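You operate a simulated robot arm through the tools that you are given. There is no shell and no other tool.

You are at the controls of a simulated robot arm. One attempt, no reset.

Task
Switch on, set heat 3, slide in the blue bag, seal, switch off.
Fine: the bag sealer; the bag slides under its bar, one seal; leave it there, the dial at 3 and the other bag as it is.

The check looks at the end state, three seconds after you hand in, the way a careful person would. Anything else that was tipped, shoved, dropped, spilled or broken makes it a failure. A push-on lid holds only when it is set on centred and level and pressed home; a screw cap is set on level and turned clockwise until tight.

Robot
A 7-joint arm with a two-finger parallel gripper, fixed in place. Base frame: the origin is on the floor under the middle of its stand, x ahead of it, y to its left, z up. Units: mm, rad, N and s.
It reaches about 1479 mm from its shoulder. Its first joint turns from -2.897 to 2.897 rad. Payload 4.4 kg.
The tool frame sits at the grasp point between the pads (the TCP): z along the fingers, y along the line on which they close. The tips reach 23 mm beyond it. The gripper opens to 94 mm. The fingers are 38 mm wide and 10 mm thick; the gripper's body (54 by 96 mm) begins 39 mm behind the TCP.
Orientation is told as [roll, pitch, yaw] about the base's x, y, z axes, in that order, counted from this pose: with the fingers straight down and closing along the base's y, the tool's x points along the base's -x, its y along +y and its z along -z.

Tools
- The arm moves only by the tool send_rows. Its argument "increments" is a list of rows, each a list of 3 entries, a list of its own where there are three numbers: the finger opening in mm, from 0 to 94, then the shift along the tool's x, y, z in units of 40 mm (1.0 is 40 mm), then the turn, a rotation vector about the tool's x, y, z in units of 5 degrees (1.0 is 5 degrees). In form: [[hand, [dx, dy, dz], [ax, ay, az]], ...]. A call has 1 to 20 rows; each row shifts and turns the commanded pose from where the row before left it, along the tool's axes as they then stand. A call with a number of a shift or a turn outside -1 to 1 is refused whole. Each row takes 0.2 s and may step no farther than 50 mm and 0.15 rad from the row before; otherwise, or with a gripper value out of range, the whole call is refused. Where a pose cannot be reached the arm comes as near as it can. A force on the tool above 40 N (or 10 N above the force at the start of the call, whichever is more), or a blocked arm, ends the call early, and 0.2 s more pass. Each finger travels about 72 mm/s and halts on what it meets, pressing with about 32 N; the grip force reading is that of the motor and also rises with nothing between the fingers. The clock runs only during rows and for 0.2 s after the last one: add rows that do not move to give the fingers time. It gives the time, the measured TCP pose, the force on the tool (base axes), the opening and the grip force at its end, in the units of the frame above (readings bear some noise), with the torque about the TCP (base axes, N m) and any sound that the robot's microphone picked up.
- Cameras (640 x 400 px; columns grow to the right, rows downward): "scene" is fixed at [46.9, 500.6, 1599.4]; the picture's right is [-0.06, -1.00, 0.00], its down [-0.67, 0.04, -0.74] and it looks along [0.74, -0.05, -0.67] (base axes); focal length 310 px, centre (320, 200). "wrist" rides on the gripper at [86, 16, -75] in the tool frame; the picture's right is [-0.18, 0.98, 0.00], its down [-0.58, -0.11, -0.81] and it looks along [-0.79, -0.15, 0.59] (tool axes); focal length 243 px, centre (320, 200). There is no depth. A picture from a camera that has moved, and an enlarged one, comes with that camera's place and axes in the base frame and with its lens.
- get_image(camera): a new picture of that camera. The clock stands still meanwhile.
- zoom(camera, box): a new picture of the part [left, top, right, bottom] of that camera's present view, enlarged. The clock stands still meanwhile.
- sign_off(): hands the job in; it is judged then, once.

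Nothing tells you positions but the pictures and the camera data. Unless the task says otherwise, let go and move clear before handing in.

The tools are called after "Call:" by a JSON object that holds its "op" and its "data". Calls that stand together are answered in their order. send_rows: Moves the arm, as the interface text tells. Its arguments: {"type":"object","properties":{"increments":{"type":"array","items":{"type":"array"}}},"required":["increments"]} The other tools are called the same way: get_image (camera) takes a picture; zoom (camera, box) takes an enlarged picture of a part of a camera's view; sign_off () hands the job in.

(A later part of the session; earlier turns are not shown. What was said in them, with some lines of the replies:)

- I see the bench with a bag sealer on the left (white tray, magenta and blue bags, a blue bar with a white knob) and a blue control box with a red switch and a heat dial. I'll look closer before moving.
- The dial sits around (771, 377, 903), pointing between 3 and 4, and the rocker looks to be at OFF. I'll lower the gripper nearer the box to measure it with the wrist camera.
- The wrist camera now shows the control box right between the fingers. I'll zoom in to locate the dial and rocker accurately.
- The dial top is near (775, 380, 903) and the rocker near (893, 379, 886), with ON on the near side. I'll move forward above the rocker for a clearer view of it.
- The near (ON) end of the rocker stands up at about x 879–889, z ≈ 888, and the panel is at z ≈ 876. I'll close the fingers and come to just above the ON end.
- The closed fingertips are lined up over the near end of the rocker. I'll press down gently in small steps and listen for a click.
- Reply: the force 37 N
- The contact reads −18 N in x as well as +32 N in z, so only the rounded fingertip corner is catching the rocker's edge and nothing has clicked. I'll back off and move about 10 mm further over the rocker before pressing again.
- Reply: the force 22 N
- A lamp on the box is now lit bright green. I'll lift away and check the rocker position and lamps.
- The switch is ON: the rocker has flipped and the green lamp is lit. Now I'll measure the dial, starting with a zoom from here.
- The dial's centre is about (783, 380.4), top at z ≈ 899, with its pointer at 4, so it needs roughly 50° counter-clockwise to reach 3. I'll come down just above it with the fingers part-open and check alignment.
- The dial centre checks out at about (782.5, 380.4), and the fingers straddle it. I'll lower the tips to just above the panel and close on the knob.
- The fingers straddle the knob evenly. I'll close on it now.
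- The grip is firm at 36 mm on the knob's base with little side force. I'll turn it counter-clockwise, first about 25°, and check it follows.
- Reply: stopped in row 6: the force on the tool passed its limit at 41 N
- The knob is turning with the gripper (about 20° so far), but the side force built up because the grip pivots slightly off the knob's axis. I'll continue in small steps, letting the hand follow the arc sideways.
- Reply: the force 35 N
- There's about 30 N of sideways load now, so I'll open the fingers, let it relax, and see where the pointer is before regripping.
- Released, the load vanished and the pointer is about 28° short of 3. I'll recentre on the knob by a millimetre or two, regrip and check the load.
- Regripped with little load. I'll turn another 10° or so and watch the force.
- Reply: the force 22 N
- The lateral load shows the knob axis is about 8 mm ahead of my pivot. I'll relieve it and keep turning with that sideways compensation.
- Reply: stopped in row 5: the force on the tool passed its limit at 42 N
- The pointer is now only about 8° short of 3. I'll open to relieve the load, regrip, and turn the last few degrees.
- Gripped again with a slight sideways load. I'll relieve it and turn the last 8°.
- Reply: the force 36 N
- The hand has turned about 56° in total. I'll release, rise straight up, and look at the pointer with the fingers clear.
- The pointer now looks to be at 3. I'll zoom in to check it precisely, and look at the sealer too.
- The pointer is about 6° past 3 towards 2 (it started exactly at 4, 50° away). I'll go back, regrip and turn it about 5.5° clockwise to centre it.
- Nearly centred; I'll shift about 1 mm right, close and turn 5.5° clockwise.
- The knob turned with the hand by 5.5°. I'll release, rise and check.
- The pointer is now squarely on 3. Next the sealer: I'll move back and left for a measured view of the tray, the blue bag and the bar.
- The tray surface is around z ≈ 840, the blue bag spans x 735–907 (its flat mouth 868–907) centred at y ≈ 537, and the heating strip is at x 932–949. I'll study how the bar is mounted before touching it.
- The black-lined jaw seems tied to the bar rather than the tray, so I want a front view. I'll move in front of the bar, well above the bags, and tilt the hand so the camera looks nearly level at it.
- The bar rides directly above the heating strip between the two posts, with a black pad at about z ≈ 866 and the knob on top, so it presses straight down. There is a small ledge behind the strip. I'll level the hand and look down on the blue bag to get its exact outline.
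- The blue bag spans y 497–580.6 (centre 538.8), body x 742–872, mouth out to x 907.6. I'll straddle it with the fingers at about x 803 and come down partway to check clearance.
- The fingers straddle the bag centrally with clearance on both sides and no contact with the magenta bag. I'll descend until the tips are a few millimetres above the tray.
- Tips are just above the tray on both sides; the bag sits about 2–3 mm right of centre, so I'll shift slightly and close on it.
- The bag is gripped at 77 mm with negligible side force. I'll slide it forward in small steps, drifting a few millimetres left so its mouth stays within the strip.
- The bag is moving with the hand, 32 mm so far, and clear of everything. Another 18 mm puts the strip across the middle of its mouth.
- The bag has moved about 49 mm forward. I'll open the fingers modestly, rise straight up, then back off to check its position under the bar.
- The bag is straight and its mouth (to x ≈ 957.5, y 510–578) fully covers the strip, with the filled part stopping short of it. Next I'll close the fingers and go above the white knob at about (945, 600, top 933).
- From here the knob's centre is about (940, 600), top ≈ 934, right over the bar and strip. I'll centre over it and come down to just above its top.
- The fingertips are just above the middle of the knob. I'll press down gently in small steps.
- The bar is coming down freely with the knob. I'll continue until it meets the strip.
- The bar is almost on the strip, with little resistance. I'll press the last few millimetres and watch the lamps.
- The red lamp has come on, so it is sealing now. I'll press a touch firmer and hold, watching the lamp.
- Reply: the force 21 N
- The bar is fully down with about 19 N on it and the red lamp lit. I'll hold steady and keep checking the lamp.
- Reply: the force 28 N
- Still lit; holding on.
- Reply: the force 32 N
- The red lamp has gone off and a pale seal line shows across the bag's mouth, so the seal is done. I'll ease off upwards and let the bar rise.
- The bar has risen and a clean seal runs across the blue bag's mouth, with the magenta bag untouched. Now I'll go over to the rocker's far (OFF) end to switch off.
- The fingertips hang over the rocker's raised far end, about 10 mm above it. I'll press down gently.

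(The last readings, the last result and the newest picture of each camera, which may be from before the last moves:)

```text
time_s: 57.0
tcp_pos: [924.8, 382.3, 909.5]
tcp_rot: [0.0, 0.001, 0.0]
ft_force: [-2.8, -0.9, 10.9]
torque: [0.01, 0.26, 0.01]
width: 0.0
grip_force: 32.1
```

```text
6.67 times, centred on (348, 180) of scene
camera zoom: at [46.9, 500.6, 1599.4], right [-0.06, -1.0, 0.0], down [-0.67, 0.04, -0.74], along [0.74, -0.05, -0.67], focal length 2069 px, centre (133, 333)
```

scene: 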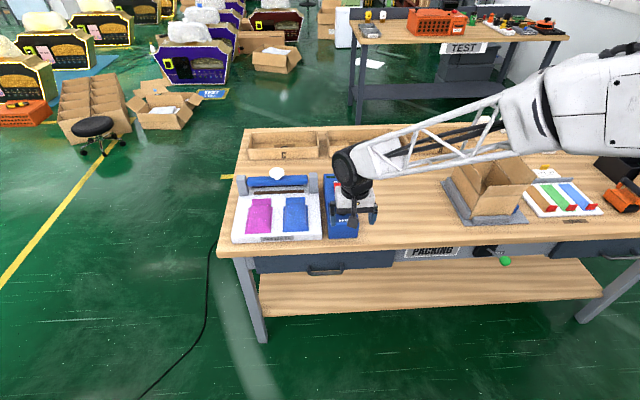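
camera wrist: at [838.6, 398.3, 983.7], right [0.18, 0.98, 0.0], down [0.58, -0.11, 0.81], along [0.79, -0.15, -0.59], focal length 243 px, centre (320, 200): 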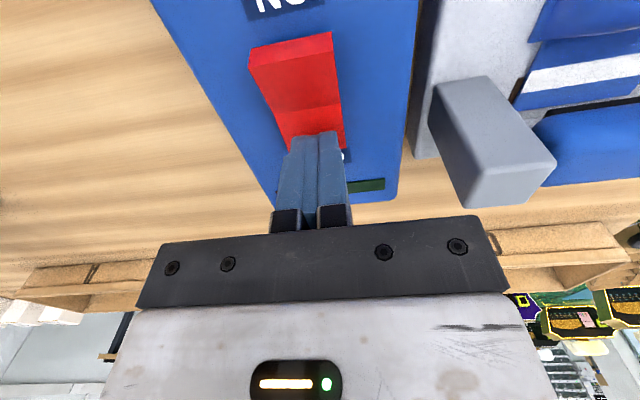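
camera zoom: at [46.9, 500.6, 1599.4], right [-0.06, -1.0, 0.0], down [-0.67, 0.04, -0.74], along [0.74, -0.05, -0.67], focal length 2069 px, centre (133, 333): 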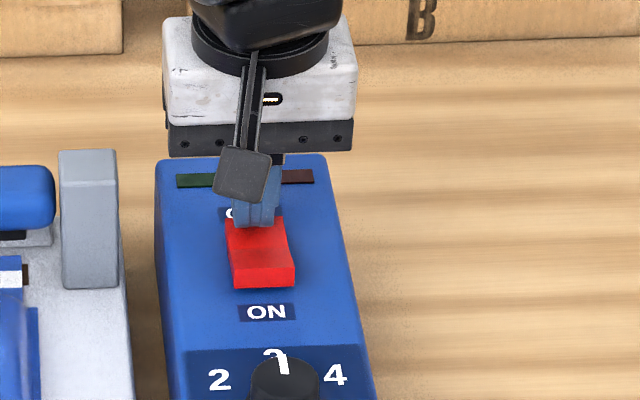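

The green lamp is out and the rocker has tipped to OFF. I'll lift straight up and move well clear, then check everything.

Call:
{"op": "send_rows", "data": {"increments": [[0, [0, 0, -0.2], [0, 0, 0]], [0, [0, 0, -0.8], [0, 0, 0]], [0, [0, 0, -1], [0, 0, 0]], [0, [0, 0, -1], [0, 0, 0]], [0, [0.6, -0.2, -0.9], [0, 0, 0]], [0, [0.9, -0.2, -0.7], [0, 0, 0]], [0, [0.9, -0.2, -0.7], [0, 0, 0]], [0, [0.9, -0.2, -0.7], [0, 0, 0]], [0, [1, -0.2, -0.6], [0, 0, 0]], [0, [1, -0.2, -0.5], [0, 0, 0]], [40, [1, -0.2, -0.4], [0, 0, 0]], [60, [1, -0.2, 0], [0, 0, 0]], [60, [1, -0.2, 0], [0, 0, 0]], [60, [0, 0, 0], [0, 0, 0]]]}}

Call:
{"op": "get_image", "data": {"camera": "scene"}}

Call:
{"op": "zoom", "data": {"camera": "scene", "box": [220, 150, 380, 250]}}

Call:
{"op": "zoom", "data": {"camera": "scene", "box": [316, 165, 380, 225]}}

Call:
{"op": "get_image", "data": {"camera": "wrist"}}

```text
time_s: 60.0
tcp_pos: [592.6, 307.7, 1208.1]
tcp_rot: [0.0, 0.002, -0.001]
ft_force: [-0.9, 0.3, 0.7]
torque: [0.0, -0.01, 0.0]
width: 60.1
grip_force: 0.0
```

```text
taken
```

scene: 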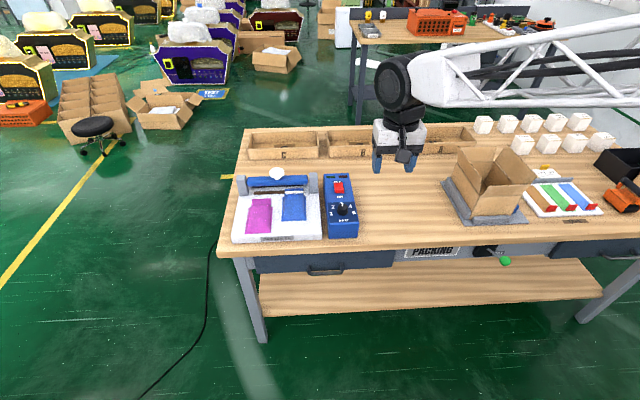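

```text
4.00 times, centred on (300, 200) of scene
camera zoom: at [46.9, 500.6, 1599.4], right [-0.06, -1.0, 0.0], down [-0.67, 0.04, -0.74], along [0.74, -0.05, -0.67], focal length 1241 px, centre (400, 200)
```

zoom: 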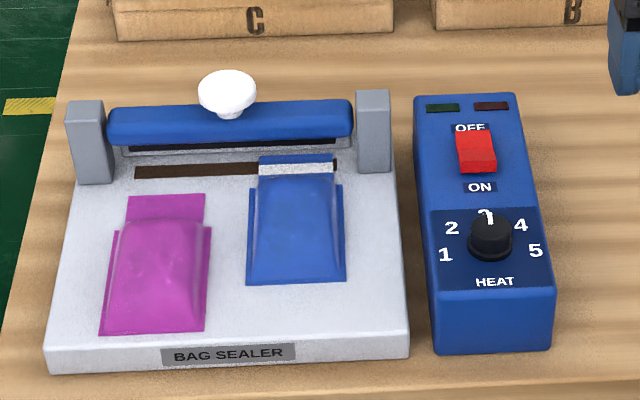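

```text
6.67 times, centred on (348, 195) of scene
camera zoom: at [46.9, 500.6, 1599.4], right [-0.06, -1.0, 0.0], down [-0.67, 0.04, -0.74], along [0.74, -0.05, -0.67], focal length 2069 px, centre (133, 233)
```

zoom: 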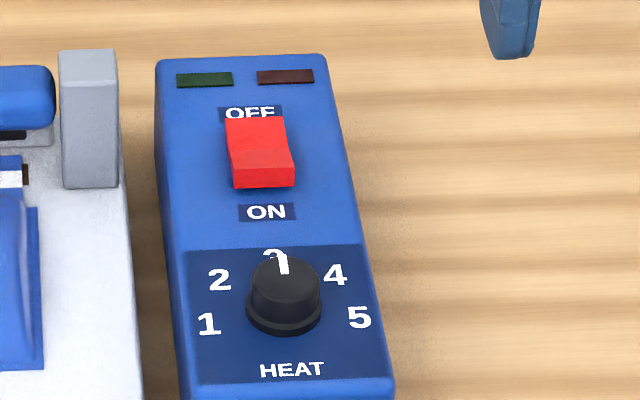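

```text
taken
camera wrist: at [507.2, 324.3, 1280.8], right [0.18, 0.98, 0.0], down [0.58, -0.11, 0.81], along [0.79, -0.15, -0.59], focal length 243 px, centre (320, 200)
```

wrist: 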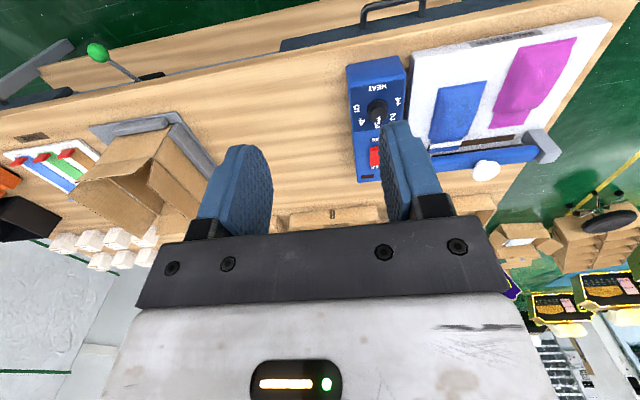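

Everything checks out. The switch is OFF with both lamps dark, the dial points at 3, and the blue bag lies under the raised bar with one clean seal. The magenta bag hasn't moved and the arm is clear, so I'm handing in.

Call:
{"op": "sign_off", "data": {}}

```text
The job is handed in.
```

The blue bag is sealed. I switched the sealer on, set the heat to 3, slid the bag's mouth under the bar and pressed the bar down once. I held it until the red lamp went out, then switched off.

In the last pictures before I handed in:
- **Sealer:** the switch was at OFF with both lamps dark, the dial pointed at 3 and the bar was back up.
- **Blue bag:** it was lying straight under the bar with one pale seal line across its mouth.
- **Magenta bag:** it was where it started.
- **Arm:** it was well clear of the bench.

Two things took a second try. The first press on the switch caught only its edge, so I pressed again before it showed on. The dial first stopped about 6° past 3, so I turned it back.
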